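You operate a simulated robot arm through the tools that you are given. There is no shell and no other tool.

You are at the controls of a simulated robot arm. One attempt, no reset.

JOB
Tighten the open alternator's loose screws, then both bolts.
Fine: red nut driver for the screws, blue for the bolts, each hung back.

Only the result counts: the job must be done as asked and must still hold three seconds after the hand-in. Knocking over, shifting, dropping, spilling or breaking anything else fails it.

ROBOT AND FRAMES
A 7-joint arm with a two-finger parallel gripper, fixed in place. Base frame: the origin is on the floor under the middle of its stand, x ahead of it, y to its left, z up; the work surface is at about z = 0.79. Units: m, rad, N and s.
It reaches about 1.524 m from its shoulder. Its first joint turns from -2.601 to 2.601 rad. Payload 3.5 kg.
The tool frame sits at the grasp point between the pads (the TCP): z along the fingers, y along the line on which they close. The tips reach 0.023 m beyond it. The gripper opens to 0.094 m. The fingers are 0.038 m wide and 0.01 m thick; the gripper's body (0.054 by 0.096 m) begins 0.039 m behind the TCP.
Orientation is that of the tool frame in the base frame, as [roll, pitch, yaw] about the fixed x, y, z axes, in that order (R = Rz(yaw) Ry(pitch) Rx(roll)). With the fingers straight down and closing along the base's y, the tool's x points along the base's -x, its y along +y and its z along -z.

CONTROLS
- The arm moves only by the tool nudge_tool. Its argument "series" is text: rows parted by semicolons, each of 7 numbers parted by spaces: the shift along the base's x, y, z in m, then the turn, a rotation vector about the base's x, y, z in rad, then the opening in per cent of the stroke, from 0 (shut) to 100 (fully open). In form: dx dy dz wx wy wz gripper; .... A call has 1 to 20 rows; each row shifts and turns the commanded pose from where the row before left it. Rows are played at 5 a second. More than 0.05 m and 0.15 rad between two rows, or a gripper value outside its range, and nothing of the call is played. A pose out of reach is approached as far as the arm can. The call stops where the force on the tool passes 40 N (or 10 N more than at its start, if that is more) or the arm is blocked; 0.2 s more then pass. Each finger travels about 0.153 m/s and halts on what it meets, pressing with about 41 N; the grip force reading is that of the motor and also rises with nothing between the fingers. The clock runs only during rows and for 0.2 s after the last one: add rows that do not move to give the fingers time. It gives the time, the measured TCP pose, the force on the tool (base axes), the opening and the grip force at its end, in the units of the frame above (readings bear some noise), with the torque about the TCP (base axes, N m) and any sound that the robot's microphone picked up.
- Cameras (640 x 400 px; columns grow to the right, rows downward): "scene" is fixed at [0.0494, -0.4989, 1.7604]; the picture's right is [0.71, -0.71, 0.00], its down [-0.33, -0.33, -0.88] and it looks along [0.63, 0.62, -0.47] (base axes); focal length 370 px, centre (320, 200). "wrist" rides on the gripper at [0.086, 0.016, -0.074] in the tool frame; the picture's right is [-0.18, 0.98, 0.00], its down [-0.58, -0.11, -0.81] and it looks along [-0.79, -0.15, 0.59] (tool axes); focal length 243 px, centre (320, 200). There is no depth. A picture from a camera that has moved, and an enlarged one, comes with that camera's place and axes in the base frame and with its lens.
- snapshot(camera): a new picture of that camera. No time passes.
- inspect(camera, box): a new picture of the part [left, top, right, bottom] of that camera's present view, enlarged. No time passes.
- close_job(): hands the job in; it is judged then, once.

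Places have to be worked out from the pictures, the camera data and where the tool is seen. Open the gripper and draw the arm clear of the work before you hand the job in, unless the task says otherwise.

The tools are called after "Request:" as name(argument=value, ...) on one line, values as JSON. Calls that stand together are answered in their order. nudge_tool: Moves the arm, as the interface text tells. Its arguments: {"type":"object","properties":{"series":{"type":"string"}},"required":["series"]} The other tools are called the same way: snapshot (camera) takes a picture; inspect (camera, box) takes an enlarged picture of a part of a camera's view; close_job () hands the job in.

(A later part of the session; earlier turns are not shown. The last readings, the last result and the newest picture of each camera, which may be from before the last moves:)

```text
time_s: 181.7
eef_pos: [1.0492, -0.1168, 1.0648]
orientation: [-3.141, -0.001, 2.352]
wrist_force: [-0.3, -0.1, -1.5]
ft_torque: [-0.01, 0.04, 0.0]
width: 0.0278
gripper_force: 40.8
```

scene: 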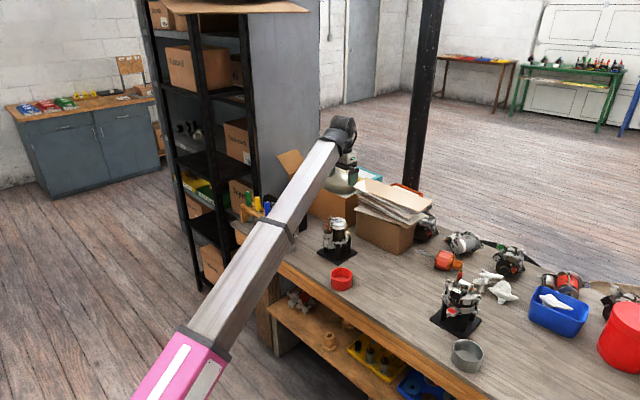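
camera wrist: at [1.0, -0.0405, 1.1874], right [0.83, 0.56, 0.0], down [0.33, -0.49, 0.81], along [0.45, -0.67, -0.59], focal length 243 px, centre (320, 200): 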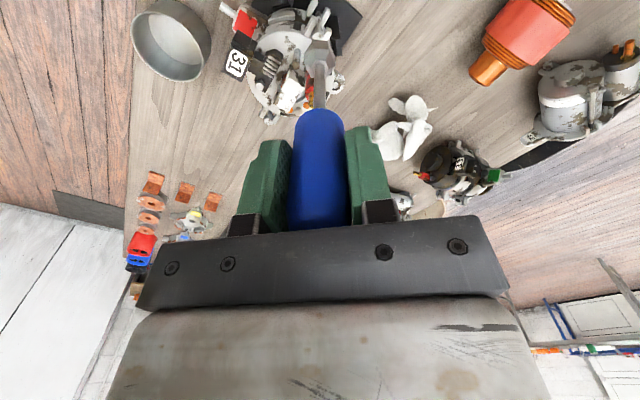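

Deep enough with no contact (TCP z ≈ 1.065). First clockwise stroke on bolt 1.

Request:
nudge_tool(series="0 0 0 0 0 -0.1 0; 0 0 0 0 0 -0.14 0; 0 0 0 0 0 -0.14 0; 0 0 0 0 0 -0.14 0; 0 0 0 0 0 -0.14 0; 0 0 0 0 0 -0.14 0; 0 0 0 0 0 -0.14 0; 0 0 0 0 0 -0.14 0; 0 0 0 0 0 -0.14 0; 0 0 0 0 0 -0.14 0; 0 0 0 0 0 -0.14 0; 0 0 0 0 0 -0.14 0; 0 0 0 0 0 -0.14 0; 0 0 0 0 0 -0.14 0; 0 0 0 0 0 -0.14 0; 0 0 0 0 0 -0.14 0; 0 0 0 0 0 -0.05 0; 0 0 0 0 0 0 0")

Request:
inspect(camera="scene", box=[440, 270, 460, 294])

Request:
inspect(camera="wrist", box=[290, 15, 350, 65])

```text
time_s: 185.5
eef_pos: [1.0507, -0.1163, 1.0632]
orientation: [-3.141, -0.001, 0.101]
wrist_force: [0.7, -0.3, -0.9]
ft_torque: [-0.01, -0.03, -0.01]
width: 0.0279
gripper_force: 41.0
```

```text
16.00 times, centred on (450, 282) of scene
camera zoom: at [0.0494, -0.4989, 1.7604], right [0.71, -0.71, 0.0], down [-0.33, -0.33, -0.88], along [0.63, 0.62, -0.47], focal length 5914 px, centre (-1760, -1112)
```

zoom: 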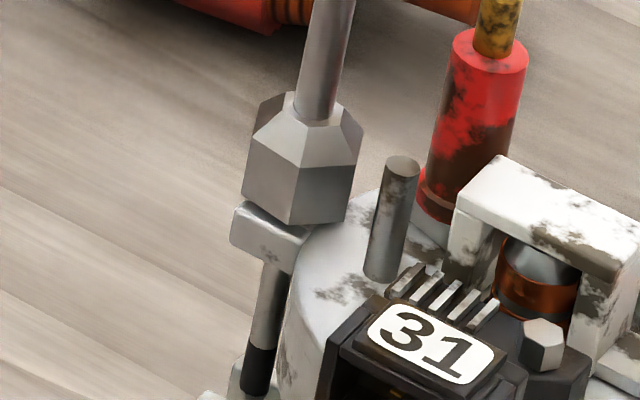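

```text
8.00 times, centred on (320, 40) of wrist
camera zoom: at [1.1368, -0.1231, 1.1393], right [-0.08, -1.0, 0.0], down [-0.59, 0.05, 0.81], along [-0.8, 0.07, -0.59], focal length 1941 px, centre (320, 1480)
```

zoom: 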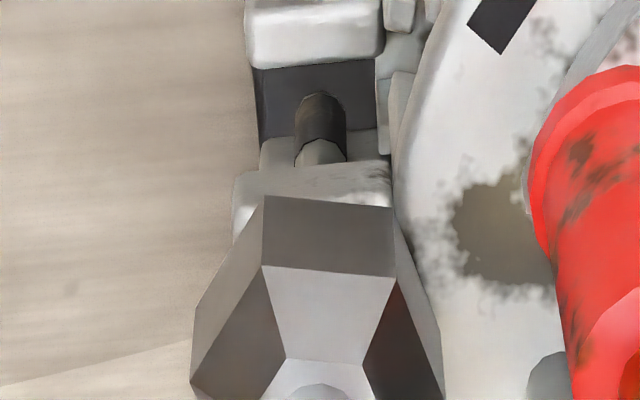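

I lift to look at bolt 1's head and shank.

Request:
nudge_tool(series="0 0 0.008 0 0 0 0; 0 0 0.012 0 0 0 0; 0 0 0.014 0 0 0 0; 0 0 0 0 0 0 0")

Request:
inspect(camera="scene", box=[440, 270, 460, 294])

Request:
inspect(camera="wrist", box=[290, 5, 350, 55])

```text
time_s: 186.5
eef_pos: [1.0503, -0.1157, 1.0992]
orientation: [-3.141, -0.002, 0.102]
wrist_force: [0.5, 0.8, -0.8]
ft_torque: [0.0, -0.02, -0.01]
width: 0.0273
gripper_force: 41.3
```

```text
16.00 times, centred on (450, 282) of scene
camera zoom: at [0.0494, -0.4989, 1.7604], right [0.71, -0.71, 0.0], down [-0.33, -0.33, -0.88], along [0.63, 0.62, -0.47], focal length 5914 px, centre (-1760, -1112)
```

zoom: 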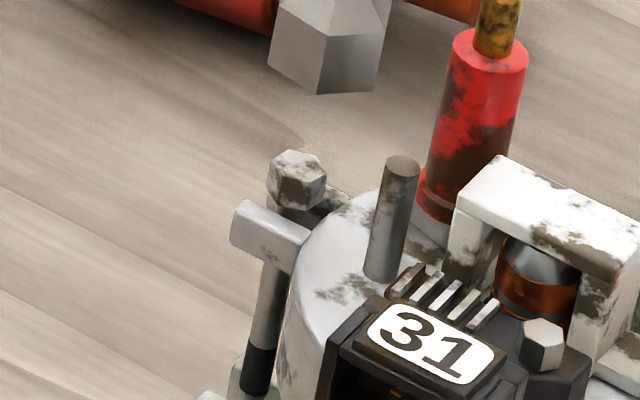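

```text
8.00 times, centred on (320, 30) of wrist
camera zoom: at [1.1371, -0.123, 1.1739], right [-0.08, -1.0, 0.0], down [-0.59, 0.05, 0.81], along [-0.8, 0.07, -0.59], focal length 1941 px, centre (320, 1560)
```

zoom: 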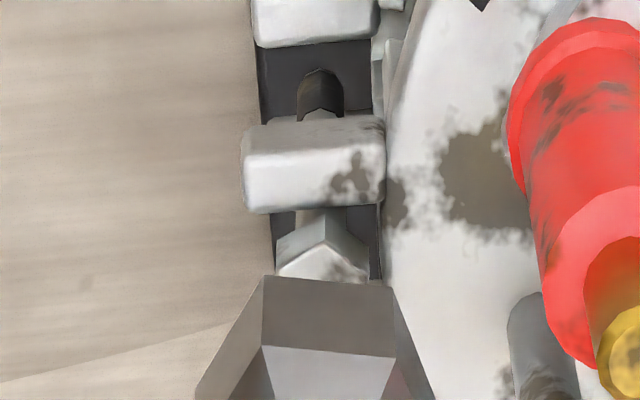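

Bolt 1 turned and came down about 1 mm. I wind back, lower again and repeat, with lift and look after the stroke.

Request:
nudge_tool(series="0 0 0 0 0 0.15 0; 0 0 0 0 0 0.15 0; 0 0 0 0 0 0.15 0; 0 0 0 0 0 0.15 0; 0 0 0 0 0 0.15 0; 0 0 0 0 0 0.15 0; 0 0 0 0 0 0.15 0; 0 0 0 0 0 0.15 0; 0 0 0 0 0 0.15 0; 0 0 0 0 0 0.15 0; 0 0 0 0 0 0.15 0; 0 0 0 0 0 0.15 0; 0 0 0 0 0 0.15 0; 0 0 0 0 0 0.15 0; 0 0 0 0 0 0.15 0; 0 0 -0.012 0 0 0 0; 0 0 -0.012 0 0 0 0; 0 0 -0.008 0 0 0 0; 0 0 -0.002 0 0 0 0; 0 0 0 0 0 0 0")

Request:
nudge_tool(series="0 0 -0.001 0 0 -0.1 0; 0 0 0 0 0 -0.14 0; 0 0 0 0 0 -0.14 0; 0 0 0 0 0 -0.14 0; 0 0 0 0 0 -0.14 0; 0 0 0 0 0 -0.14 0; 0 0 0 0 0 -0.14 0; 0 0 0 0 0 -0.14 0; 0 0 0 0 0 -0.14 0; 0 0 0 0 0 -0.14 0; 0 0 0 0 0 -0.14 0; 0 0 0 0 0 -0.14 0; 0 0 0 0 0 -0.14 0; 0 0 0 0 0 -0.14 0; 0 0 0 0 0 -0.14 0; 0 0 0 0 0 -0.14 0; 0 0 0 0 0 -0.05 0; 0 0 0 0 0 0 0")

Request:
nudge_tool(series="0 0 0.008 0 0 0 0; 0 0 0.012 0 0 0 0; 0 0 0.015 0 0 0 0; 0 0 0 0 0 0 0")

Request:
inspect(camera="scene", box=[440, 270, 460, 294])

Request:
inspect(camera="wrist", box=[290, 5, 350, 55])

```text
time_s: 190.7
eef_pos: [1.0514, -0.1164, 1.0645]
orientation: [3.141, -0.001, 2.352]
wrist_force: [0.7, 0.3, -0.6]
ft_torque: [-0.02, 0.0, 0.0]
width: 0.0276
gripper_force: 41.0
```

```text
time_s: 194.5
eef_pos: [1.0507, -0.1166, 1.0639]
orientation: [-3.141, -0.003, 0.1]
wrist_force: [0.5, 0.8, -0.6]
ft_torque: [0.02, -0.01, 0.0]
width: 0.027
gripper_force: 41.5
```

```text
time_s: 195.5
eef_pos: [1.0499, -0.1182, 1.0984]
orientation: [3.141, -0.002, 0.103]
wrist_force: [0.3, 0.3, -1.0]
ft_torque: [0.0, -0.02, -0.01]
width: 0.0277
gripper_force: 41.1
```

```text
16.00 times, centred on (450, 282) of scene
camera zoom: at [0.0494, -0.4989, 1.7604], right [0.71, -0.71, 0.0], down [-0.33, -0.33, -0.88], along [0.63, 0.62, -0.47], focal length 5914 px, centre (-1760, -1112)
```

zoom: 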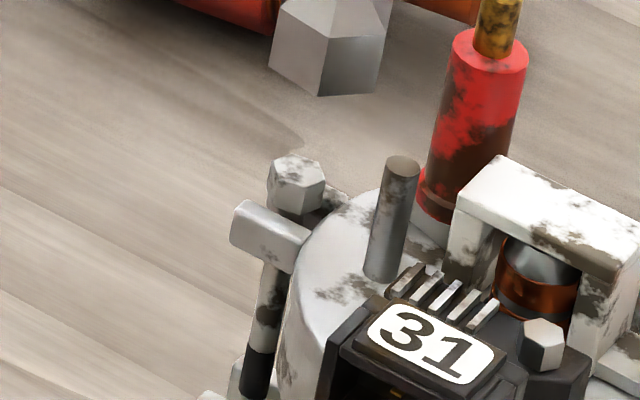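

```text
8.00 times, centred on (320, 30) of wrist
camera zoom: at [1.1371, -0.1233, 1.1735], right [-0.08, -1.0, 0.0], down [-0.59, 0.05, 0.81], along [-0.8, 0.07, -0.59], focal length 1941 px, centre (320, 1560)
```

zoom: 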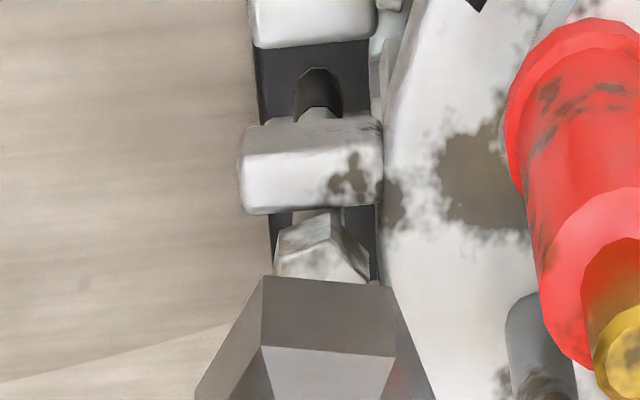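

Bolt 1 is clearly turning and descending. Third stroke.

Request:
nudge_tool(series="0 0 0 0 0 0.15 0; 0 0 0 0 0 0.15 0; 0 0 0 0 0 0.15 0; 0 0 0 0 0 0.15 0; 0 0 0 0 0 0.15 0; 0 0 0 0 0 0.15 0; 0 0 0 0 0 0.15 0; 0 0 0 0 0 0.15 0; 0 0 0 0 0 0.15 0; 0 0 0 0 0 0.15 0; 0 0 0 0 0 0.15 0; 0 0 0 0 0 0.15 0; 0 0 0 0 0 0.15 0; 0 0 0 0 0 0.15 0; 0 0 0 0 0 0.15 0; 0 0 -0.012 0 0 0 0; 0 0 -0.012 0 0 0 0; 0 0 -0.008 0 0 0 0; 0 0 -0.003 0 0 0 0; 0 0 0 0 0 0 0")

Request:
nudge_tool(series="0 0 -0.001 0 0 -0.1 0; 0 0 0 0 0 -0.14 0; 0 0 0 0 0 -0.14 0; 0 0 0 0 0 -0.14 0; 0 0 0 0 0 -0.14 0; 0 0 0 0 0 -0.14 0; 0 0 0 0 0 -0.14 0; 0 0 0 0 0 -0.14 0; 0 0 0 0 0 -0.14 0; 0 0 0 0 0 -0.14 0; 0 0 0 0 0 -0.14 0; 0 0 0 0 0 -0.14 0; 0 0 0 0 0 -0.14 0; 0 0 0 0 0 -0.14 0; 0 0 0 0 0 -0.14 0; 0 0 0 0 0 -0.14 0; 0 0 0 0 0 -0.05 0; 0 0 0 0 0 0 0")

Request:
nudge_tool(series="0 0 0.008 0 0 0 0; 0 0 0.012 0 0 0 0; 0 0 0.016 0 0 0 0; 0 0 0 0 0 0 0")

Request:
inspect(camera="scene", box=[440, 270, 460, 294])

Request:
inspect(camera="wrist", box=[290, 5, 350, 55])

```text
time_s: 199.7
eef_pos: [1.05, -0.1163, 1.0636]
orientation: [3.14, -0.001, 2.35]
wrist_force: [0.3, -0.2, -1.1]
ft_torque: [0.02, -0.02, -0.02]
width: 0.0276
gripper_force: 41.1
```

```text
time_s: 203.5
eef_pos: [1.05, -0.1159, 1.0635]
orientation: [-3.141, 0.0, 0.103]
wrist_force: [-0.2, -0.6, -0.8]
ft_torque: [-0.02, -0.04, 0.0]
width: 0.0277
gripper_force: 41.1
```

```text
time_s: 204.5
eef_pos: [1.05, -0.1161, 1.099]
orientation: [-3.14, -0.002, 0.102]
wrist_force: [-0.5, -0.1, -0.6]
ft_torque: [-0.02, -0.03, 0.03]
width: 0.0274
gripper_force: 40.8
```

```text
16.00 times, centred on (450, 282) of scene
camera zoom: at [0.0494, -0.4989, 1.7604], right [0.71, -0.71, 0.0], down [-0.33, -0.33, -0.88], along [0.63, 0.62, -0.47], focal length 5914 px, centre (-1760, -1112)
```

zoom: 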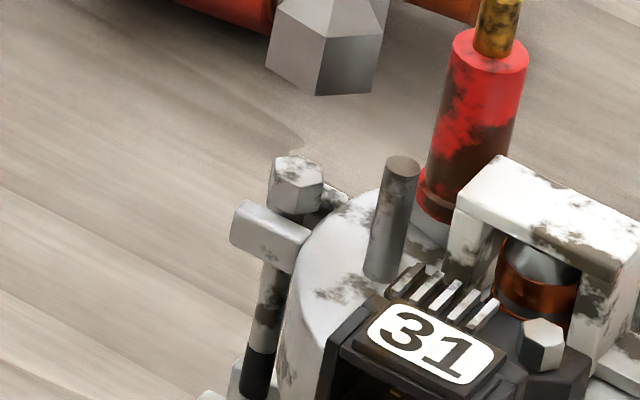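

```text
8.00 times, centred on (320, 30) of wrist
camera zoom: at [1.1365, -0.1229, 1.1737], right [-0.08, -1.0, 0.0], down [-0.59, 0.05, 0.81], along [-0.8, 0.07, -0.59], focal length 1941 px, centre (320, 1560)
```

zoom: 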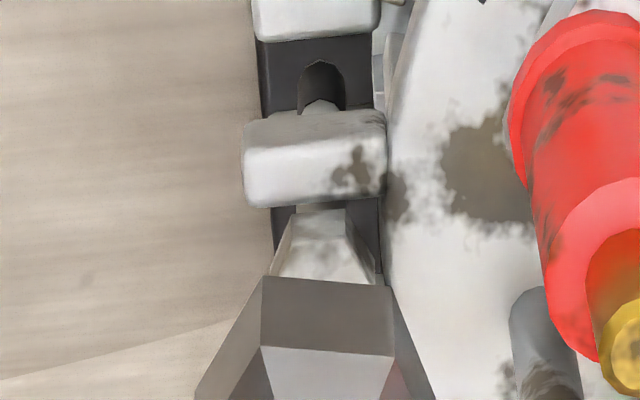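

Bolt 1 moved only part of this stroke (hex phase advanced ~81° rather than 129°), so it likely seated. A confirming stroke follows.

Request:
nudge_tool(series="0 0 0 0 0 0.15 0; 0 0 0 0 0 0.15 0; 0 0 0 0 0 0.15 0; 0 0 0 0 0 0.15 0; 0 0 0 0 0 0.15 0; 0 0 0 0 0 0.15 0; 0 0 0 0 0 0.15 0; 0 0 0 0 0 0.15 0; 0 0 0 0 0 0.15 0; 0 0 0 0 0 0.15 0; 0 0 0 0 0 0.15 0; 0 0 0 0 0 0.15 0; 0 0 0 0 0 0.15 0; 0 0 0 0 0 0.15 0; 0 0 0 0 0 0.15 0; 0 0 -0.012 0 0 0 0; 0 0 -0.012 0 0 0 0; 0 0 -0.008 0 0 0 0; 0 0 -0.004 0 0 0 0; 0 0 0 0 0 0 0")

Request:
nudge_tool(series="0 0 0 0 0 -0.1 0; 0 0 0 0 0 -0.14 0; 0 0 0 0 0 -0.14 0; 0 0 0 0 0 -0.14 0; 0 0 0 0 0 -0.14 0; 0 0 0 0 0 -0.14 0; 0 0 0 0 0 -0.14 0; 0 0 0 0 0 -0.14 0; 0 0 0 0 0 -0.14 0; 0 0 0 0 0 -0.14 0; 0 0 0 0 0 -0.14 0; 0 0 0 0 0 -0.14 0; 0 0 0 0 0 -0.14 0; 0 0 0 0 0 -0.14 0; 0 0 0 0 0 -0.14 0; 0 0 0 0 0 -0.14 0; 0 0 0 0 0 -0.05 0; 0 0 0 0 0 0 0")

Request:
nudge_tool(series="0 0 0.008 0 0 0 0; 0 0 0.012 0 0 0 0; 0 0 0.016 0 0 0 0; 0 0 0 0 0 0 0")

Request:
inspect(camera="scene", box=[440, 270, 460, 294])

Request:
inspect(camera="wrist", box=[290, 5, 350, 55])

```text
time_s: 208.7
eef_pos: [1.0507, -0.1173, 1.0631]
orientation: [3.14, 0.0, 2.352]
wrist_force: [1.0, -0.2, 5.6]
ft_torque: [-0.01, -0.03, 0.01]
width: 0.028
gripper_force: 40.3
```

```text
time_s: 212.5
eef_pos: [1.05, -0.1161, 1.0641]
orientation: [-3.141, -0.002, 0.099]
wrist_force: [-1.1, -0.4, 2.2]
ft_torque: [-0.04, 0.03, -0.02]
width: 0.0275
gripper_force: 40.8
```

```text
time_s: 213.5
eef_pos: [1.0505, -0.1165, 1.0996]
orientation: [3.141, -0.002, 0.102]
wrist_force: [0.2, 0.4, -0.9]
ft_torque: [0.02, 0.02, 0.01]
width: 0.0278
gripper_force: 41.4
```

```text
16.00 times, centred on (450, 282) of scene
camera zoom: at [0.0494, -0.4989, 1.7604], right [0.71, -0.71, 0.0], down [-0.33, -0.33, -0.88], along [0.63, 0.62, -0.47], focal length 5914 px, centre (-1760, -1112)
```

zoom: 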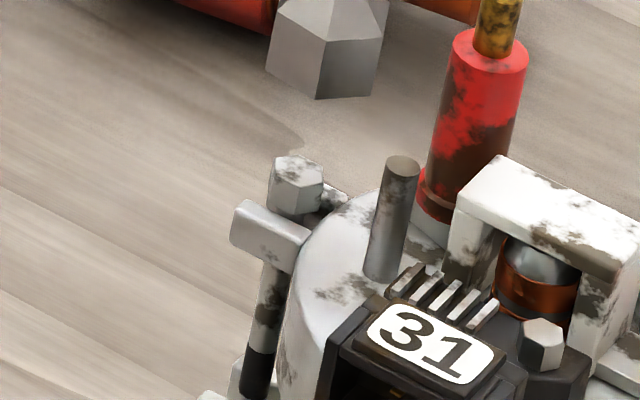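

```text
8.00 times, centred on (320, 30) of wrist
camera zoom: at [1.1364, -0.1231, 1.173], right [-0.08, -1.0, 0.0], down [-0.59, 0.05, 0.81], along [-0.8, 0.07, -0.59], focal length 1941 px, centre (320, 1560)
```

zoom: 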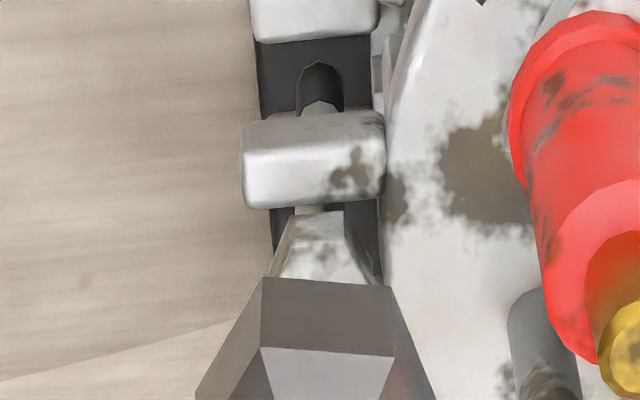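

Bolt 1's head is unchanged after that stroke: tight. Now bolt 2: I rise, cross over the alternator to about (1.050, -0.224) while winding back to yaw 2.35, then stop above it.

Request:
nudge_tool(series="0 0 0.025 0 0 0.1 0; 0 0 0.03 0 0 0.15 0; 0 -0.027 0 0 0 0.15 0; 0 -0.027 0 0 0 0.15 0; 0 -0.027 0 0 0 0.15 0; -0.0005 -0.0264 0 0 0 0.15 0; 0 0 0 0 0 0.15 0; 0 0 0 0 0 0.15 0; 0 0 0 0 0 0.15 0; 0 0 0 0 0 0.15 0; 0 0 0 0 0 0.15 0; 0 0 0 0 0 0.15 0; 0 0 0 0 0 0.15 0; 0 0 0 0 0 0.15 0; 0 0 0 0 0 0.15 0; 0 0 -0.03 0 0 0.05 0; 0 0 -0.025 0 0 0 0; 0 0 0 0 0 0 0")

Request:
inspect(camera="wrist", box=[290, 5, 350, 55])

Request:
inspect(camera="scene", box=[470, 280, 490, 304])

```text
time_s: 217.3
eef_pos: [1.05, -0.224, 1.0993]
orientation: [-3.142, 0.0, 2.351]
wrist_force: [-0.1, 0.6, -0.9]
ft_torque: [0.02, -0.01, 0.0]
width: 0.0276
gripper_force: 41.2
```

```text
8.00 times, centred on (320, 30) of wrist
camera zoom: at [0.9997, -0.1507, 1.1731], right [0.83, 0.56, 0.0], down [0.33, -0.49, 0.81], along [0.45, -0.67, -0.59], focal length 1941 px, centre (320, 1560)
```

zoom: 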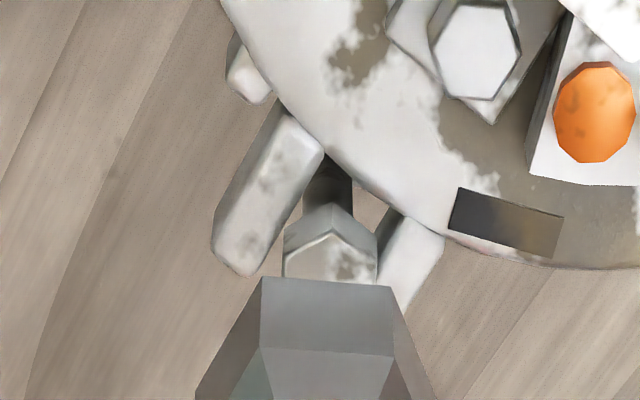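

```text
16.00 times, centred on (480, 292) of scene
camera zoom: at [0.0494, -0.4989, 1.7604], right [0.71, -0.71, 0.0], down [-0.33, -0.33, -0.88], along [0.63, 0.62, -0.47], focal length 5914 px, centre (-2240, -1272)
```

zoom: 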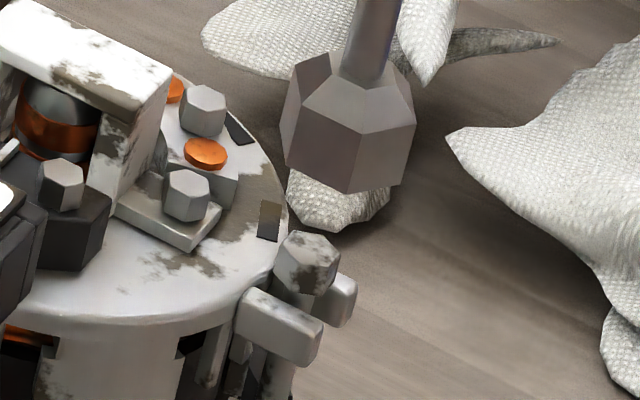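

Bolt 2 appears about 2.5 mm toward +y of the socket axis. I correct, lower 1 cm and look again.

Request:
nudge_tool(series="0.0002 0.0025 -0.006 0 0 0 0; 0 0 -0.004 0 0 0 0; 0 0 0 0 0 0 0")

Request:
inspect(camera="wrist", box=[290, 5, 350, 55])

Request:
inspect(camera="scene", box=[470, 280, 490, 304])

```text
time_s: 218.1
eef_pos: [1.0498, -0.2208, 1.0891]
orientation: [-3.141, -0.001, 2.35]
wrist_force: [0.8, 0.0, 0.1]
ft_torque: [0.0, -0.01, 0.01]
width: 0.0275
gripper_force: 40.5
```

```text
8.00 times, centred on (320, 30) of wrist
camera zoom: at [0.9997, -0.1479, 1.1631], right [0.83, 0.56, 0.0], down [0.33, -0.49, 0.81], along [0.45, -0.67, -0.59], focal length 1941 px, centre (320, 1560)
```

zoom: 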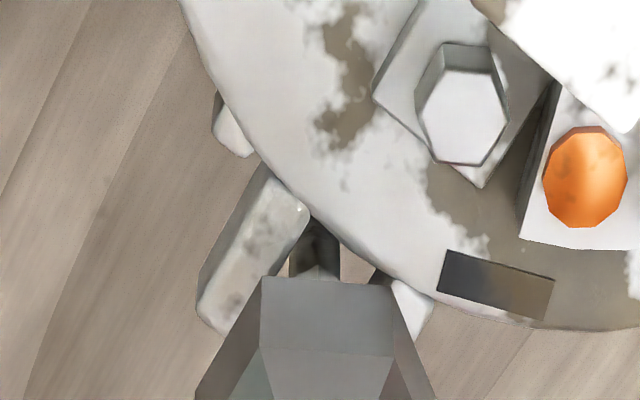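

```text
16.00 times, centred on (480, 292) of scene
camera zoom: at [0.0494, -0.4989, 1.7604], right [0.71, -0.71, 0.0], down [-0.33, -0.33, -0.88], along [0.63, 0.62, -0.47], focal length 5914 px, centre (-2240, -1272)
```

zoom: 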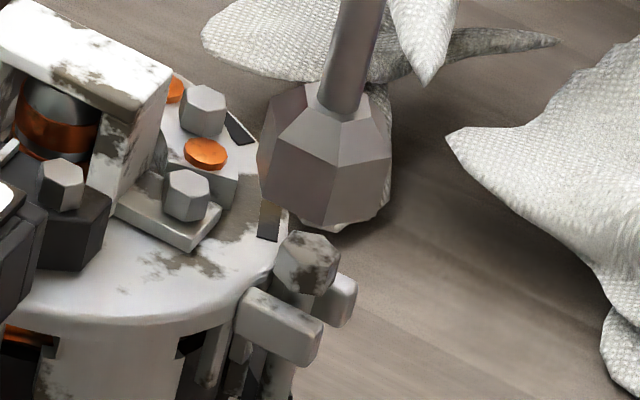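

Aligned now in both views. I lower over bolt 2 to TCP z ≈ 1.066, the last part in small steps.

Request:
nudge_tool(series="0 0 -0.007 0 0 0 0; 0 0 -0.006 0 0 0 0; 0 0 -0.004 0 0 0 0; 0 0 -0.003 0 0 0 0; 0 0 0 0 0 0 0")

Request:
nudge_tool(series="0 0 -0.0015 0 0 0 0; 0 0 -0.0015 0 0 0 0; 0 0 0 0 0 0 0")

Request:
inspect(camera="scene", box=[470, 280, 490, 304])

Request:
inspect(camera="wrist", box=[290, 15, 350, 65])

```text
time_s: 219.3
eef_pos: [1.0491, -0.2211, 1.0686]
orientation: [3.141, -0.002, 2.35]
wrist_force: [0.8, -0.5, -0.9]
ft_torque: [0.0, 0.02, -0.05]
width: 0.0275
gripper_force: 41.4
```

```text
time_s: 220.1
eef_pos: [1.0504, -0.2223, 1.0665]
orientation: [3.141, -0.001, 2.351]
wrist_force: [0.2, -0.8, -1.3]
ft_torque: [-0.01, -0.01, 0.0]
width: 0.0274
gripper_force: 40.6
```

```text
16.00 times, centred on (480, 292) of scene
camera zoom: at [0.0494, -0.4989, 1.7604], right [0.71, -0.71, 0.0], down [-0.33, -0.33, -0.88], along [0.63, 0.62, -0.47], focal length 5914 px, centre (-2240, -1272)
```

zoom: 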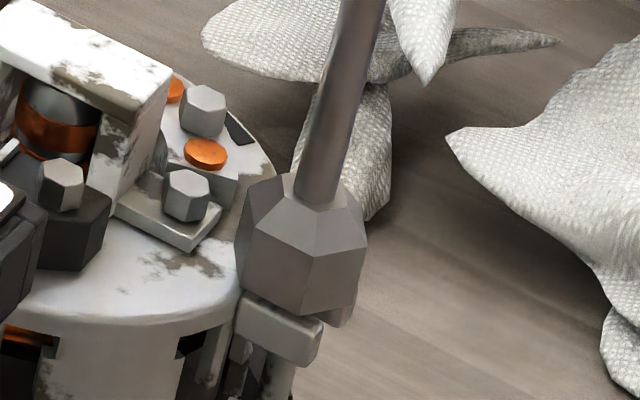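

```text
8.00 times, centred on (320, 40) of wrist
camera zoom: at [0.9997, -0.1479, 1.1401], right [0.83, 0.56, 0.0], down [0.33, -0.49, 0.81], along [0.45, -0.67, -0.59], focal length 1941 px, centre (320, 1480)
```

zoom: 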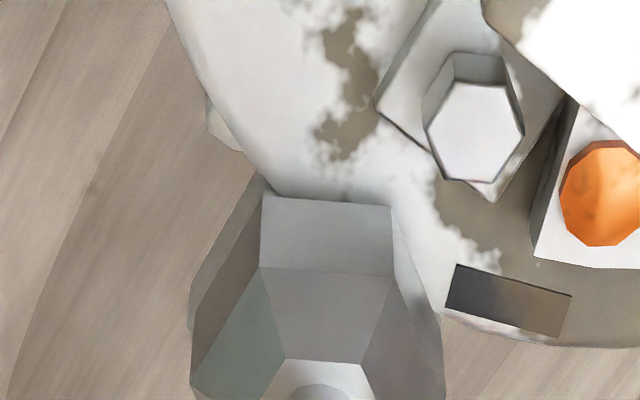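

Free and deep over bolt 2. I lower one more millimetre and do the first clockwise stroke, then lift to look.

Request:
nudge_tool(series="0 0 -0.001 0 0 0 0; 0 0 0 0 0 -0.1 0; 0 0 0 0 0 -0.14 0; 0 0 0 0 0 -0.14 0; 0 0 0 0 0 -0.14 0; 0 0 0 0 0 -0.14 0; 0 0 0 0 0 -0.14 0; 0 0 0 0 0 -0.14 0; 0 0 0 0 0 -0.14 0; 0 0 0 0 0 -0.14 0; 0 0 0 0 0 -0.14 0; 0 0 0 0 0 -0.14 0; 0 0 0 0 0 -0.14 0; 0 0 0 0 0 -0.14 0; 0 0 0 0 0 -0.14 0; 0 0 0 0 0 -0.14 0; 0 0 0 0 0 -0.14 0; 0 0 0 0 0 -0.05 0; 0 0 0 0 0 0 0")

Request:
nudge_tool(series="0 0 0.008 0 0 0 0; 0 0 0.012 0 0 0 0; 0 0 0.015 0 0 0 0; 0 0 0 0 0 0 0")

Request:
inspect(camera="scene", box=[470, 280, 490, 304])

Request:
inspect(camera="wrist", box=[290, 5, 350, 55])

```text
time_s: 224.1
eef_pos: [1.05, -0.2214, 1.0634]
orientation: [3.142, -0.001, 0.1]
wrist_force: [0.4, 0.7, -1.3]
ft_torque: [0.0, 0.01, 0.02]
width: 0.0274
gripper_force: 40.8
```

```text
time_s: 225.1
eef_pos: [1.05, -0.2213, 1.1]
orientation: [-3.14, -0.001, 0.101]
wrist_force: [0.1, 0.2, -0.3]
ft_torque: [0.01, -0.01, 0.0]
width: 0.0274
gripper_force: 41.3
```

```text
16.00 times, centred on (480, 292) of scene
camera zoom: at [0.0494, -0.4989, 1.7604], right [0.71, -0.71, 0.0], down [-0.33, -0.33, -0.88], along [0.63, 0.62, -0.47], focal length 5914 px, centre (-2240, -1272)
```

zoom: 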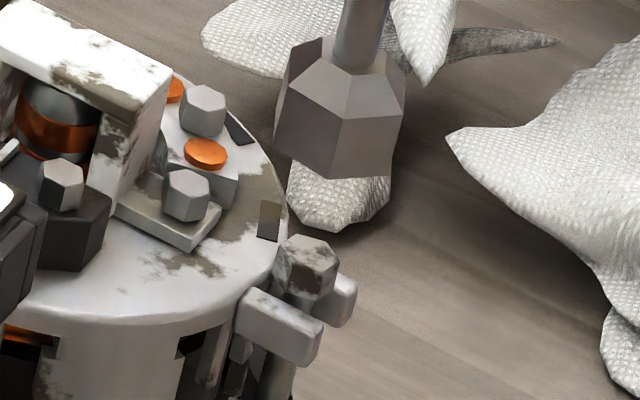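

```text
8.00 times, centred on (320, 30) of wrist
camera zoom: at [1.1362, -0.2278, 1.174], right [-0.08, -1.0, 0.0], down [-0.59, 0.05, 0.81], along [-0.8, 0.07, -0.59], focal length 1941 px, centre (320, 1560)
```

zoom: 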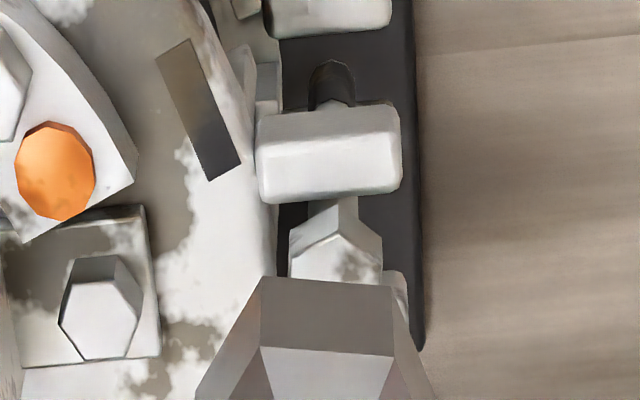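

Bolt 2 turned and came down too; the socket sits ~2 mm toward +y of it, so I trim (-1.3 mm in y, +0.5 mm in x), wind back and repeat.

Request:
nudge_tool(series="0.0005 -0.0013 0 0 0 0.15 0; 0 0 0 0 0 0.15 0; 0 0 0 0 0 0.15 0; 0 0 0 0 0 0.15 0; 0 0 0 0 0 0.15 0; 0 0 0 0 0 0.15 0; 0 0 0 0 0 0.15 0; 0 0 0 0 0 0.15 0; 0 0 0 0 0 0.15 0; 0 0 0 0 0 0.15 0; 0 0 0 0 0 0.15 0; 0 0 0 0 0 0.15 0; 0 0 0 0 0 0.15 0; 0 0 0 0 0 0.15 0; 0 0 0 0 0 0.15 0; 0 0 -0.012 0 0 0 0; 0 0 -0.012 0 0 0 0; 0 0 -0.008 0 0 0 0; 0 0 -0.003 0 0 0 0; 0 0 0 0 0 0 0")

Request:
nudge_tool(series="0 0 -0.0005 0 0 -0.1 0; 0 0 0 0 0 -0.14 0; 0 0 0 0 0 -0.14 0; 0 0 0 0 0 -0.14 0; 0 0 0 0 0 -0.14 0; 0 0 0 0 0 -0.14 0; 0 0 0 0 0 -0.14 0; 0 0 0 0 0 -0.14 0; 0 0 0 0 0 -0.14 0; 0 0 0 0 0 -0.14 0; 0 0 0 0 0 -0.14 0; 0 0 0 0 0 -0.14 0; 0 0 0 0 0 -0.14 0; 0 0 0 0 0 -0.14 0; 0 0 0 0 0 -0.14 0; 0 0 0 0 0 -0.14 0; 0 0 0 0 0 -0.05 0; 0 0 0 0 0 0 0")

Request:
nudge_tool(series="0 0 0.008 0 0 0 0; 0 0 0.012 0 0 0 0; 0 0 0.0155 0 0 0 0; 0 0 0 0 0 0 0")

Request:
inspect(camera="scene", box=[470, 280, 490, 304])

Request:
inspect(camera="wrist", box=[290, 5, 350, 55])

```text
time_s: 229.3
eef_pos: [1.0509, -0.2227, 1.0644]
orientation: [3.141, 0.0, 2.35]
wrist_force: [0.2, -0.2, -0.7]
ft_torque: [0.0, 0.0, 0.03]
width: 0.0278
gripper_force: 41.0
```

```text
time_s: 233.1
eef_pos: [1.0504, -0.2229, 1.0654]
orientation: [-3.141, -0.001, 0.098]
wrist_force: [-0.6, 0.0, -1.7]
ft_torque: [-0.01, -0.01, 0.02]
width: 0.0276
gripper_force: 41.3
```

```text
time_s: 234.1
eef_pos: [1.0499, -0.2216, 1.0982]
orientation: [-3.141, -0.004, 0.099]
wrist_force: [0.3, 0.7, -0.3]
ft_torque: [0.02, 0.01, -0.01]
width: 0.0274
gripper_force: 41.1
```

```text
16.00 times, centred on (480, 292) of scene
camera zoom: at [0.0494, -0.4989, 1.7604], right [0.71, -0.71, 0.0], down [-0.33, -0.33, -0.88], along [0.63, 0.62, -0.47], focal length 5914 px, centre (-2240, -1272)
```

zoom: 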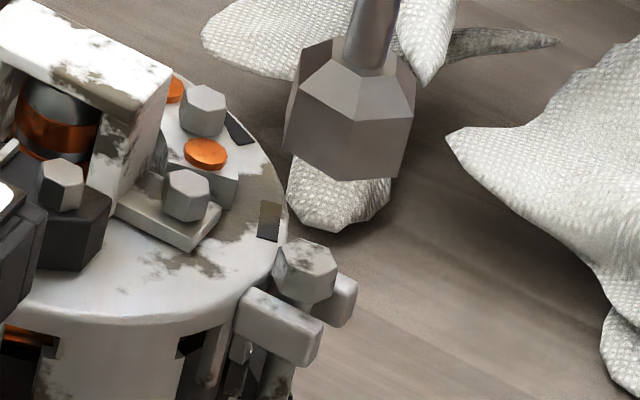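

```text
8.00 times, centred on (320, 30) of wrist
camera zoom: at [1.1371, -0.2295, 1.174], right [-0.09, -1.0, 0.0], down [-0.59, 0.05, 0.81], along [-0.8, 0.07, -0.59], focal length 1941 px, centre (320, 1560)
```

zoom: 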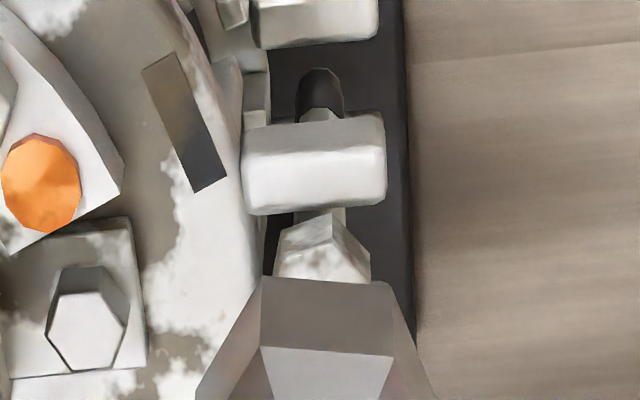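

Down another ~1 mm and better centred. Third stroke on bolt 2.

Request:
nudge_tool(series="0 0 0 0 0 0.15 0; 0 0 0 0 0 0.15 0; 0 0 0 0 0 0.15 0; 0 0 0 0 0 0.15 0; 0 0 0 0 0 0.15 0; 0 0 0 0 0 0.15 0; 0 0 0 0 0 0.15 0; 0 0 0 0 0 0.15 0; 0 0 0 0 0 0.15 0; 0 0 0 0 0 0.15 0; 0 0 0 0 0 0.15 0; 0 0 0 0 0 0.15 0; 0 0 0 0 0 0.15 0; 0 0 0 0 0 0.15 0; 0 0 0 0 0 0.15 0; 0 0 -0.012 0 0 0 0; 0 0 -0.012 0 0 0 0; 0 0 -0.008 0 0 0 0; 0 0 -0.0035 0 0 0 0; 0 0 0 0 0 0 0")

Request:
nudge_tool(series="0 0 -0.0005 0 0 -0.1 0; 0 0 0 0 0 -0.14 0; 0 0 0 0 0 -0.14 0; 0 0 0 0 0 -0.14 0; 0 0 0 0 0 -0.14 0; 0 0 0 0 0 -0.14 0; 0 0 0 0 0 -0.14 0; 0 0 0 0 0 -0.14 0; 0 0 0 0 0 -0.14 0; 0 0 0 0 0 -0.14 0; 0 0 0 0 0 -0.14 0; 0 0 0 0 0 -0.14 0; 0 0 0 0 0 -0.14 0; 0 0 0 0 0 -0.14 0; 0 0 0 0 0 -0.14 0; 0 0 0 0 0 -0.14 0; 0 0 0 0 0 -0.05 0; 0 0 0 0 0 0 0")

Request:
nudge_tool(series="0 0 0.008 0 0 0 0; 0 0 0.012 0 0 0 0; 0 0 0.016 0 0 0 0; 0 0 0 0 0 0 0")

Request:
inspect(camera="scene", box=[470, 280, 490, 304])

Request:
inspect(camera="wrist", box=[290, 5, 350, 55])

```text
time_s: 238.3
eef_pos: [1.0505, -0.2235, 1.0641]
orientation: [3.141, -0.003, 2.35]
wrist_force: [1.1, 0.3, -1.3]
ft_torque: [0.0, -0.02, -0.02]
width: 0.0277
gripper_force: 40.9
```

```text
time_s: 242.1
eef_pos: [1.0498, -0.2226, 1.0638]
orientation: [-3.141, -0.003, 0.098]
wrist_force: [-1.0, 0.4, -1.4]
ft_torque: [-0.03, 0.04, 0.04]
width: 0.0274
gripper_force: 41.3
```

```text
time_s: 243.1
eef_pos: [1.0511, -0.2232, 1.0996]
orientation: [-3.141, -0.002, 0.101]
wrist_force: [-0.6, 0.4, -1.1]
ft_torque: [0.0, -0.03, -0.01]
width: 0.0279
gripper_force: 41.1
```

```text
16.00 times, centred on (480, 292) of scene
camera zoom: at [0.0494, -0.4989, 1.7604], right [0.71, -0.71, 0.0], down [-0.33, -0.33, -0.88], along [0.63, 0.62, -0.47], focal length 5914 px, centre (-2240, -1272)
```

zoom: 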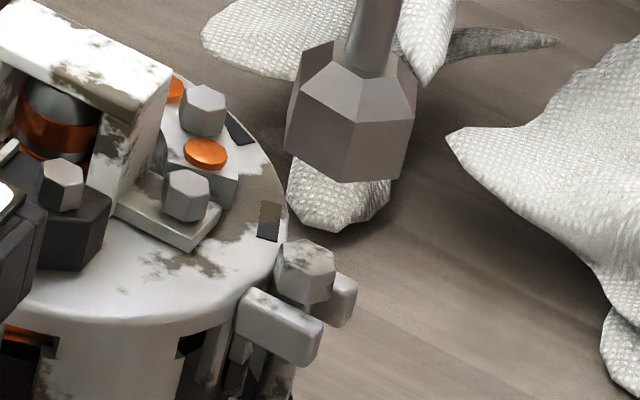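

```text
8.00 times, centred on (320, 30) of wrist
camera zoom: at [1.1369, -0.2299, 1.174], right [-0.09, -1.0, 0.0], down [-0.59, 0.05, 0.81], along [-0.8, 0.07, -0.59], focal length 1941 px, centre (320, 1560)
```

zoom: 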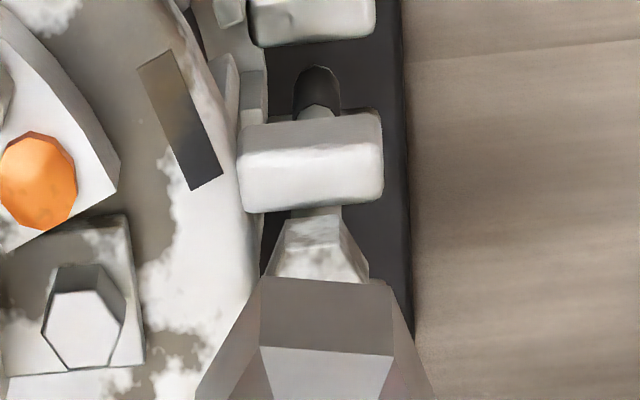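

Same pattern as bolt 1 (phase stopped early). A confirming stroke on bolt 2.

Request:
nudge_tool(series="0 0 0 0 0 0.15 0; 0 0 0 0 0 0.15 0; 0 0 0 0 0 0.15 0; 0 0 0 0 0 0.15 0; 0 0 0 0 0 0.15 0; 0 0 0 0 0 0.15 0; 0 0 0 0 0 0.15 0; 0 0 0 0 0 0.15 0; 0 0 0 0 0 0.15 0; 0 0 0 0 0 0.15 0; 0 0 0 0 0 0.15 0; 0 0 0 0 0 0.15 0; 0 0 0 0 0 0.15 0; 0 0 0 0 0 0.15 0; 0 0 0 0 0 0.15 0; 0 0 -0.012 0 0 0 0; 0 0 -0.012 0 0 0 0; 0 0 -0.008 0 0 0 0; 0 0 -0.004 0 0 0 0; 0 0 0 0 0 0 0")

Request:
nudge_tool(series="0 0 0 0 0 -0.1 0; 0 0 0 0 0 -0.14 0; 0 0 0 0 0 -0.14 0; 0 0 0 0 0 -0.14 0; 0 0 0 0 0 -0.14 0; 0 0 0 0 0 -0.14 0; 0 0 0 0 0 -0.14 0; 0 0 0 0 0 -0.14 0; 0 0 0 0 0 -0.14 0; 0 0 0 0 0 -0.14 0; 0 0 0 0 0 -0.14 0; 0 0 0 0 0 -0.14 0; 0 0 0 0 0 -0.14 0; 0 0 0 0 0 -0.14 0; 0 0 0 0 0 -0.14 0; 0 0 0 0 0 -0.14 0; 0 0 0 0 0 -0.05 0; 0 0 0 0 0 0 0")

Request:
nudge_tool(series="0 0 0.008 0 0 0 0; 0 0 0.012 0 0 0 0; 0 0 0.016 0 0 0 0; 0 0 0 0 0 0 0")

Request:
inspect(camera="scene", box=[470, 280, 490, 304])

Request:
inspect(camera="wrist", box=[290, 5, 350, 55])

```text
time_s: 247.3
eef_pos: [1.0505, -0.2229, 1.0634]
orientation: [-3.141, -0.003, 2.347]
wrist_force: [-0.5, -0.2, -0.4]
ft_torque: [0.0, -0.01, 0.0]
width: 0.0276
gripper_force: 41.2
```

```text
time_s: 251.1
eef_pos: [1.0507, -0.2239, 1.0649]
orientation: [3.141, -0.003, 0.098]
wrist_force: [0.2, -0.1, -0.9]
ft_torque: [-0.03, -0.03, -0.02]
width: 0.0277
gripper_force: 41.6
```

```text
time_s: 252.1
eef_pos: [1.0513, -0.2225, 1.099]
orientation: [-3.142, -0.002, 0.096]
wrist_force: [0.0, -0.6, -0.3]
ft_torque: [-0.02, 0.01, 0.01]
width: 0.0279
gripper_force: 40.6
```

```text
16.00 times, centred on (480, 292) of scene
camera zoom: at [0.0494, -0.4989, 1.7604], right [0.71, -0.71, 0.0], down [-0.33, -0.33, -0.88], along [0.63, 0.62, -0.47], focal length 5914 px, centre (-2240, -1272)
```

zoom: 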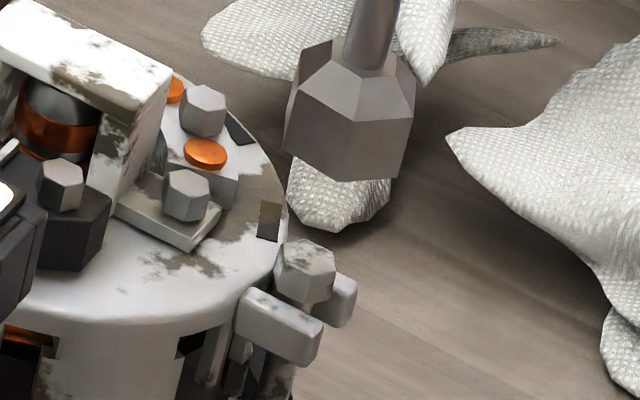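

```text
8.00 times, centred on (320, 30) of wrist
camera zoom: at [1.1369, -0.2296, 1.174], right [-0.09, -1.0, 0.0], down [-0.59, 0.05, 0.81], along [-0.8, 0.07, -0.59], focal length 1941 px, centre (320, 1560)
```

zoom: 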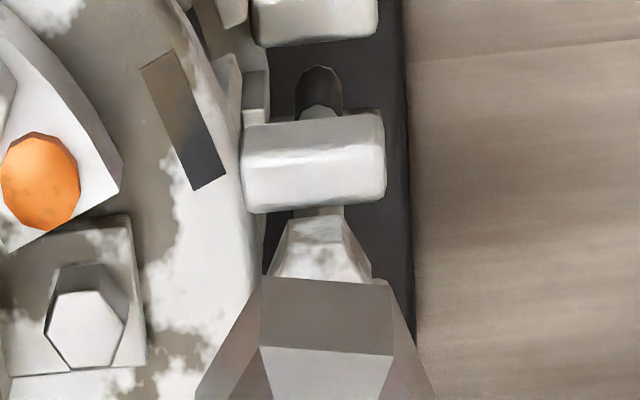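

Bolt 2 is unchanged as well: both bolts are tight. I now take the blue driver back: rise and swing toward the rack while turning back to yaw 2.40.

Request:
nudge_tool(series="0 0 0.04 0 0 0.1 0; 0 0 0.045 0 0 0.13 0; 0 0.03 0.025 0 0 0.13 0; 0 0.045 0 0 0 0.13 0; 0 0.045 0 0 0 0.13 0; 0 0.045 0 0 0 0.13 0; 0 0.045 0 0 0 0.13 0; 0 0.045 0 0 0 0.13 0; 0 0.045 0 0 0 0.13 0; 0 0.045 0 0 0 0.13 0; 0 0.045 0 0 0 0.13 0; 0 0.045 0 0 0 0.13 0; 0 0.045 0 0 0 0.13 0; 0 0.045 0 0 0 0.13 0; 0 0.045 0 0 0 0.13 0; 0 0.045 0 0 0 0.13 0; 0 0.045 0 0 0 0.13 0; 0 0.045 0 0 0 0.12 0; -0.005 0.045 0 0 0 0 0; 0 0 0 0 0 0 0")

Request:
nudge_tool(series="-0.015 0.04 0 0 0 0 0; -0.02 0.04 0 0 0 0 0; -0.025 0.04 0 0 0 0 0; -0.025 0.035 0 0 0 0 0; -0.02 0.02 0 0 0 0 0; 0 0 0 0 0 0 0")

Request:
snapshot(camera="wrist")

```text
time_s: 256.3
eef_pos: [1.0462, 0.5272, 1.2091]
orientation: [-3.141, -0.002, 2.398]
wrist_force: [0.1, 0.1, -1.6]
ft_torque: [0.01, -0.01, -0.01]
width: 0.0277
gripper_force: 41.2
```

```text
time_s: 257.7
eef_pos: [0.9404, 0.7026, 1.2103]
orientation: [3.141, -0.001, 2.399]
wrist_force: [-0.7, -0.4, -1.7]
ft_torque: [0.02, 0.01, 0.0]
width: 0.0277
gripper_force: 41.3
```

```text
taken
camera wrist: at [0.8854, 0.7735, 1.2843], right [0.8, 0.6, 0.0], down [0.36, -0.47, 0.81], along [0.48, -0.64, -0.59], focal length 243 px, centre (320, 200)
```

wrist: 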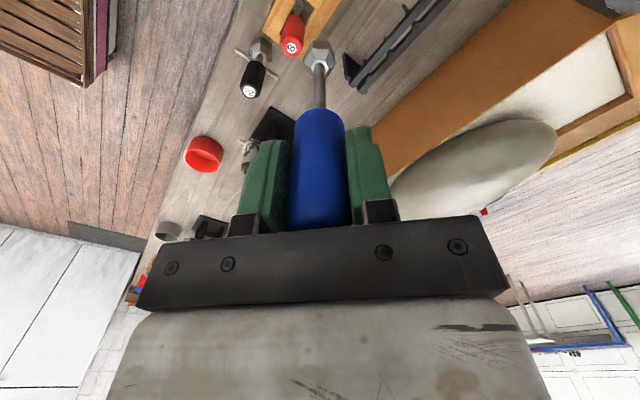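

Camera target for the blue slot is (0.881, 0.795); I move (-4.5, +21.5 mm), trim yaw, and lower to about z 1.10.

Request:
nudge_tool(series="-0.0045 0.0215 0 0 0 0.002 0; 0 0 -0.03 0 0 0 0; 0 0 -0.04 0 0 0 0; 0 0 -0.035 0 0 0 0; 0 0 0 0 0 0 0")

Request:
inspect(camera="wrist", box=[280, 10, 360, 80])

Request:
inspect(camera="scene", box=[250, 170, 300, 240])

```text
time_s: 258.9
eef_pos: [0.9357, 0.7252, 1.1051]
orientation: [3.141, -0.002, 2.4]
wrist_force: [0.4, 0.3, -0.7]
ft_torque: [-0.02, 0.02, 0.0]
width: 0.0275
gripper_force: 41.1
```

```text
5.71 times, centred on (320, 45) of wrist
camera zoom: at [0.882, 0.7962, 1.1794], right [0.8, 0.6, 0.0], down [0.36, -0.47, 0.81], along [0.48, -0.64, -0.59], focal length 1386 px, centre (320, 1086)
```

zoom: 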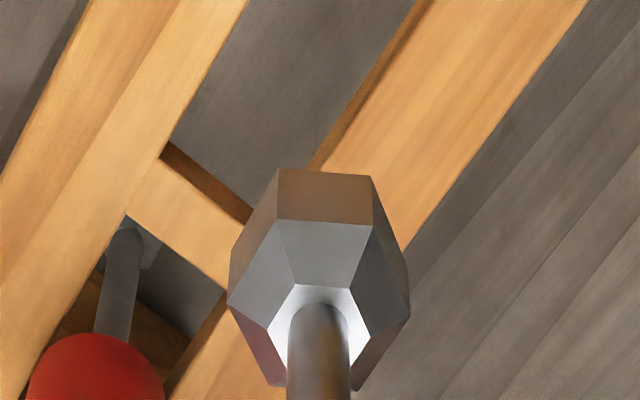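

```text
5.71 times, centred on (275, 205) of scene
camera zoom: at [0.0494, -0.4989, 1.7604], right [0.71, -0.71, 0.0], down [-0.33, -0.33, -0.88], along [0.63, 0.62, -0.47], focal length 2112 px, centre (577, 171)
```

zoom: 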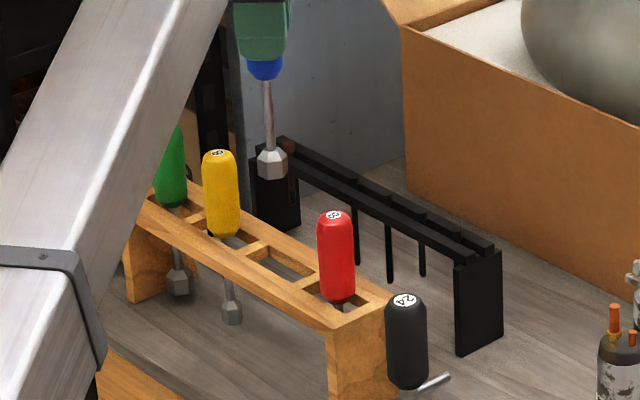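

I trim the remaining (-1.0, -1.2 mm) and lower until the socket is just above the rails, then verify the camera pose.

Request:
nudge_tool(series="-0.001 -0.0012 -0.02 0 0 0 0; 0 0 -0.025 0 0 0 0; 0 0 -0.02 0 0 0 0; 0 0 0 0 0 0 0; 0 0 0 0 0 0 0")

Request:
inspect(camera="wrist", box=[280, 10, 360, 80])

Request:
inspect(camera="scene", box=[255, 195, 290, 235])

```text
time_s: 260.1
eef_pos: [0.9358, 0.7231, 1.0394]
orientation: [-3.141, -0.001, 2.401]
wrist_force: [0.6, 0.0, -0.8]
ft_torque: [-0.02, 0.02, 0.02]
width: 0.0277
gripper_force: 41.3
```

```text
5.71 times, centred on (320, 45) of wrist
camera zoom: at [0.8815, 0.7942, 1.1137], right [0.8, 0.6, 0.0], down [0.36, -0.47, 0.81], along [0.48, -0.64, -0.59], focal length 1386 px, centre (320, 1086)
```

zoom: 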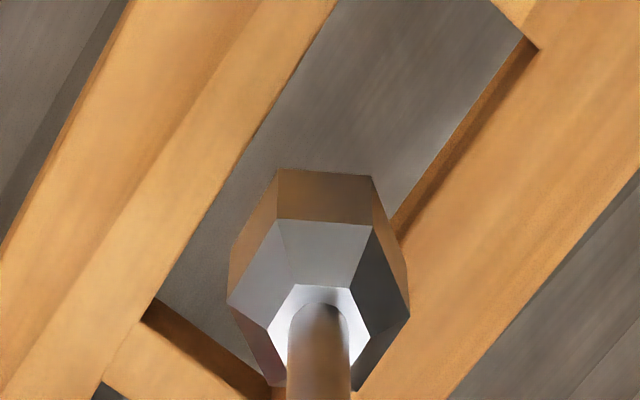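

```text
10.00 times, centred on (272, 215) of scene
camera zoom: at [0.0494, -0.4989, 1.7604], right [0.71, -0.71, 0.0], down [-0.33, -0.33, -0.88], along [0.63, 0.62, -0.47], focal length 3696 px, centre (795, 50)
```

zoom: 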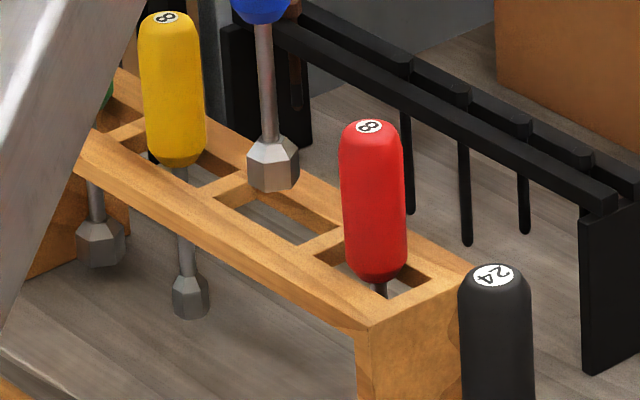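

Within 0.7 mm of the recorded pose. I trim and lower through the slot in gentle stages, watching forces.

Request:
nudge_tool(series="-0.0005 0.0006 -0.008 0 0 0 0; 0 0 -0.008 0 0 0 0; 0 0 -0.005 0 0 0 0; 0 0 -0.005 0 0 0 0; 0 0 0 0 0 0 0")

Request:
nudge_tool(series="0 0 -0.005 0 0 0 0; 0 0 -0.005 0 0 0 0; 0 0 -0.005 0 0 0 0; 0 0 0 0 0 0 0")

Request:
inspect(camera="scene", box=[255, 195, 290, 235])

Request:
snapshot(camera="wrist")

```text
time_s: 261.3
eef_pos: [0.934, 0.724, 1.0134]
orientation: [3.141, -0.003, 2.4]
wrist_force: [0.3, 0.1, -1.4]
ft_torque: [0.02, 0.0, 0.01]
width: 0.0279
gripper_force: 41.0
```

```text
time_s: 262.3
eef_pos: [0.9341, 0.7235, 0.9995]
orientation: [-3.141, -0.002, 2.401]
wrist_force: [0.2, -0.7, -0.9]
ft_torque: [0.02, 0.01, 0.01]
width: 0.0275
gripper_force: 40.7
```

```text
10.00 times, centred on (272, 215) of scene
camera zoom: at [0.0494, -0.4989, 1.7604], right [0.71, -0.71, 0.0], down [-0.33, -0.33, -0.88], along [0.63, 0.62, -0.47], focal length 3696 px, centre (795, 50)
```

zoom: 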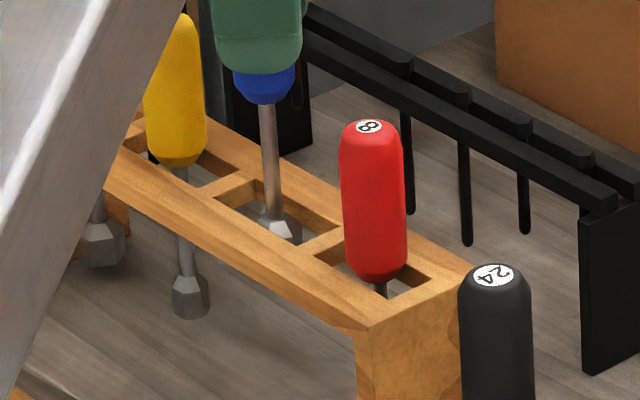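

```text
taken
camera wrist: at [0.8803, 0.7942, 1.073], right [0.8, 0.6, 0.0], down [0.36, -0.47, 0.81], along [0.48, -0.64, -0.59], focal length 243 px, centre (320, 200)
```

wrist: 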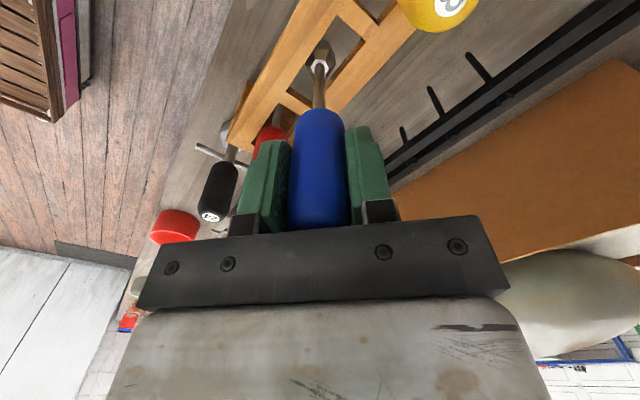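

The socket is passing through the slot freely. I trim back (+0.6, +0.5 mm) and lower on to just above the seat.

Request:
nudge_tool(series="0.0006 0.0005 -0.006 0 0 0 0; 0 0 -0.008 0 0 0 0; 0 0 -0.008 0 0 0 0; 0 0 -0.008 0 0 0 0; 0 0 -0.008 0 0 0 0; 0 0 -0.008 0 0 0 0; 0 0 -0.008 0 0 0 0; 0 0 -0.005 0 0 0 0; 0 0 0 0 0 0 0")

Request:
snapshot(camera="wrist")

```text
time_s: 264.3
eef_pos: [0.9338, 0.7244, 0.9395]
orientation: [3.142, -0.001, 2.4]
wrist_force: [1.0, -0.4, -1.2]
ft_torque: [-0.01, 0.0, -0.01]
width: 0.0279
gripper_force: 40.8
```

```text
taken
camera wrist: at [0.881, 0.7949, 1.0139], right [0.8, 0.6, 0.0], down [0.36, -0.47, 0.81], along [0.48, -0.64, -0.59], focal length 243 px, centre (320, 200)
```

wrist: 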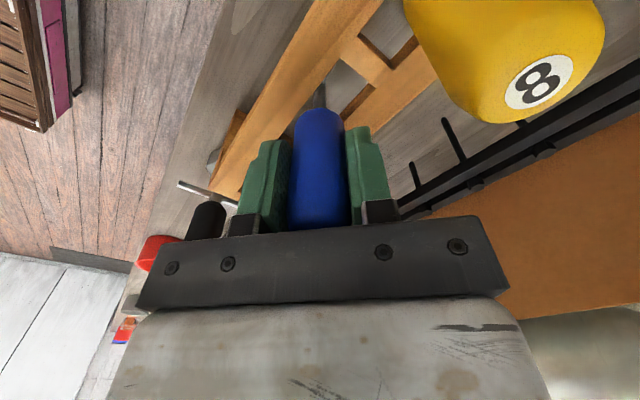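

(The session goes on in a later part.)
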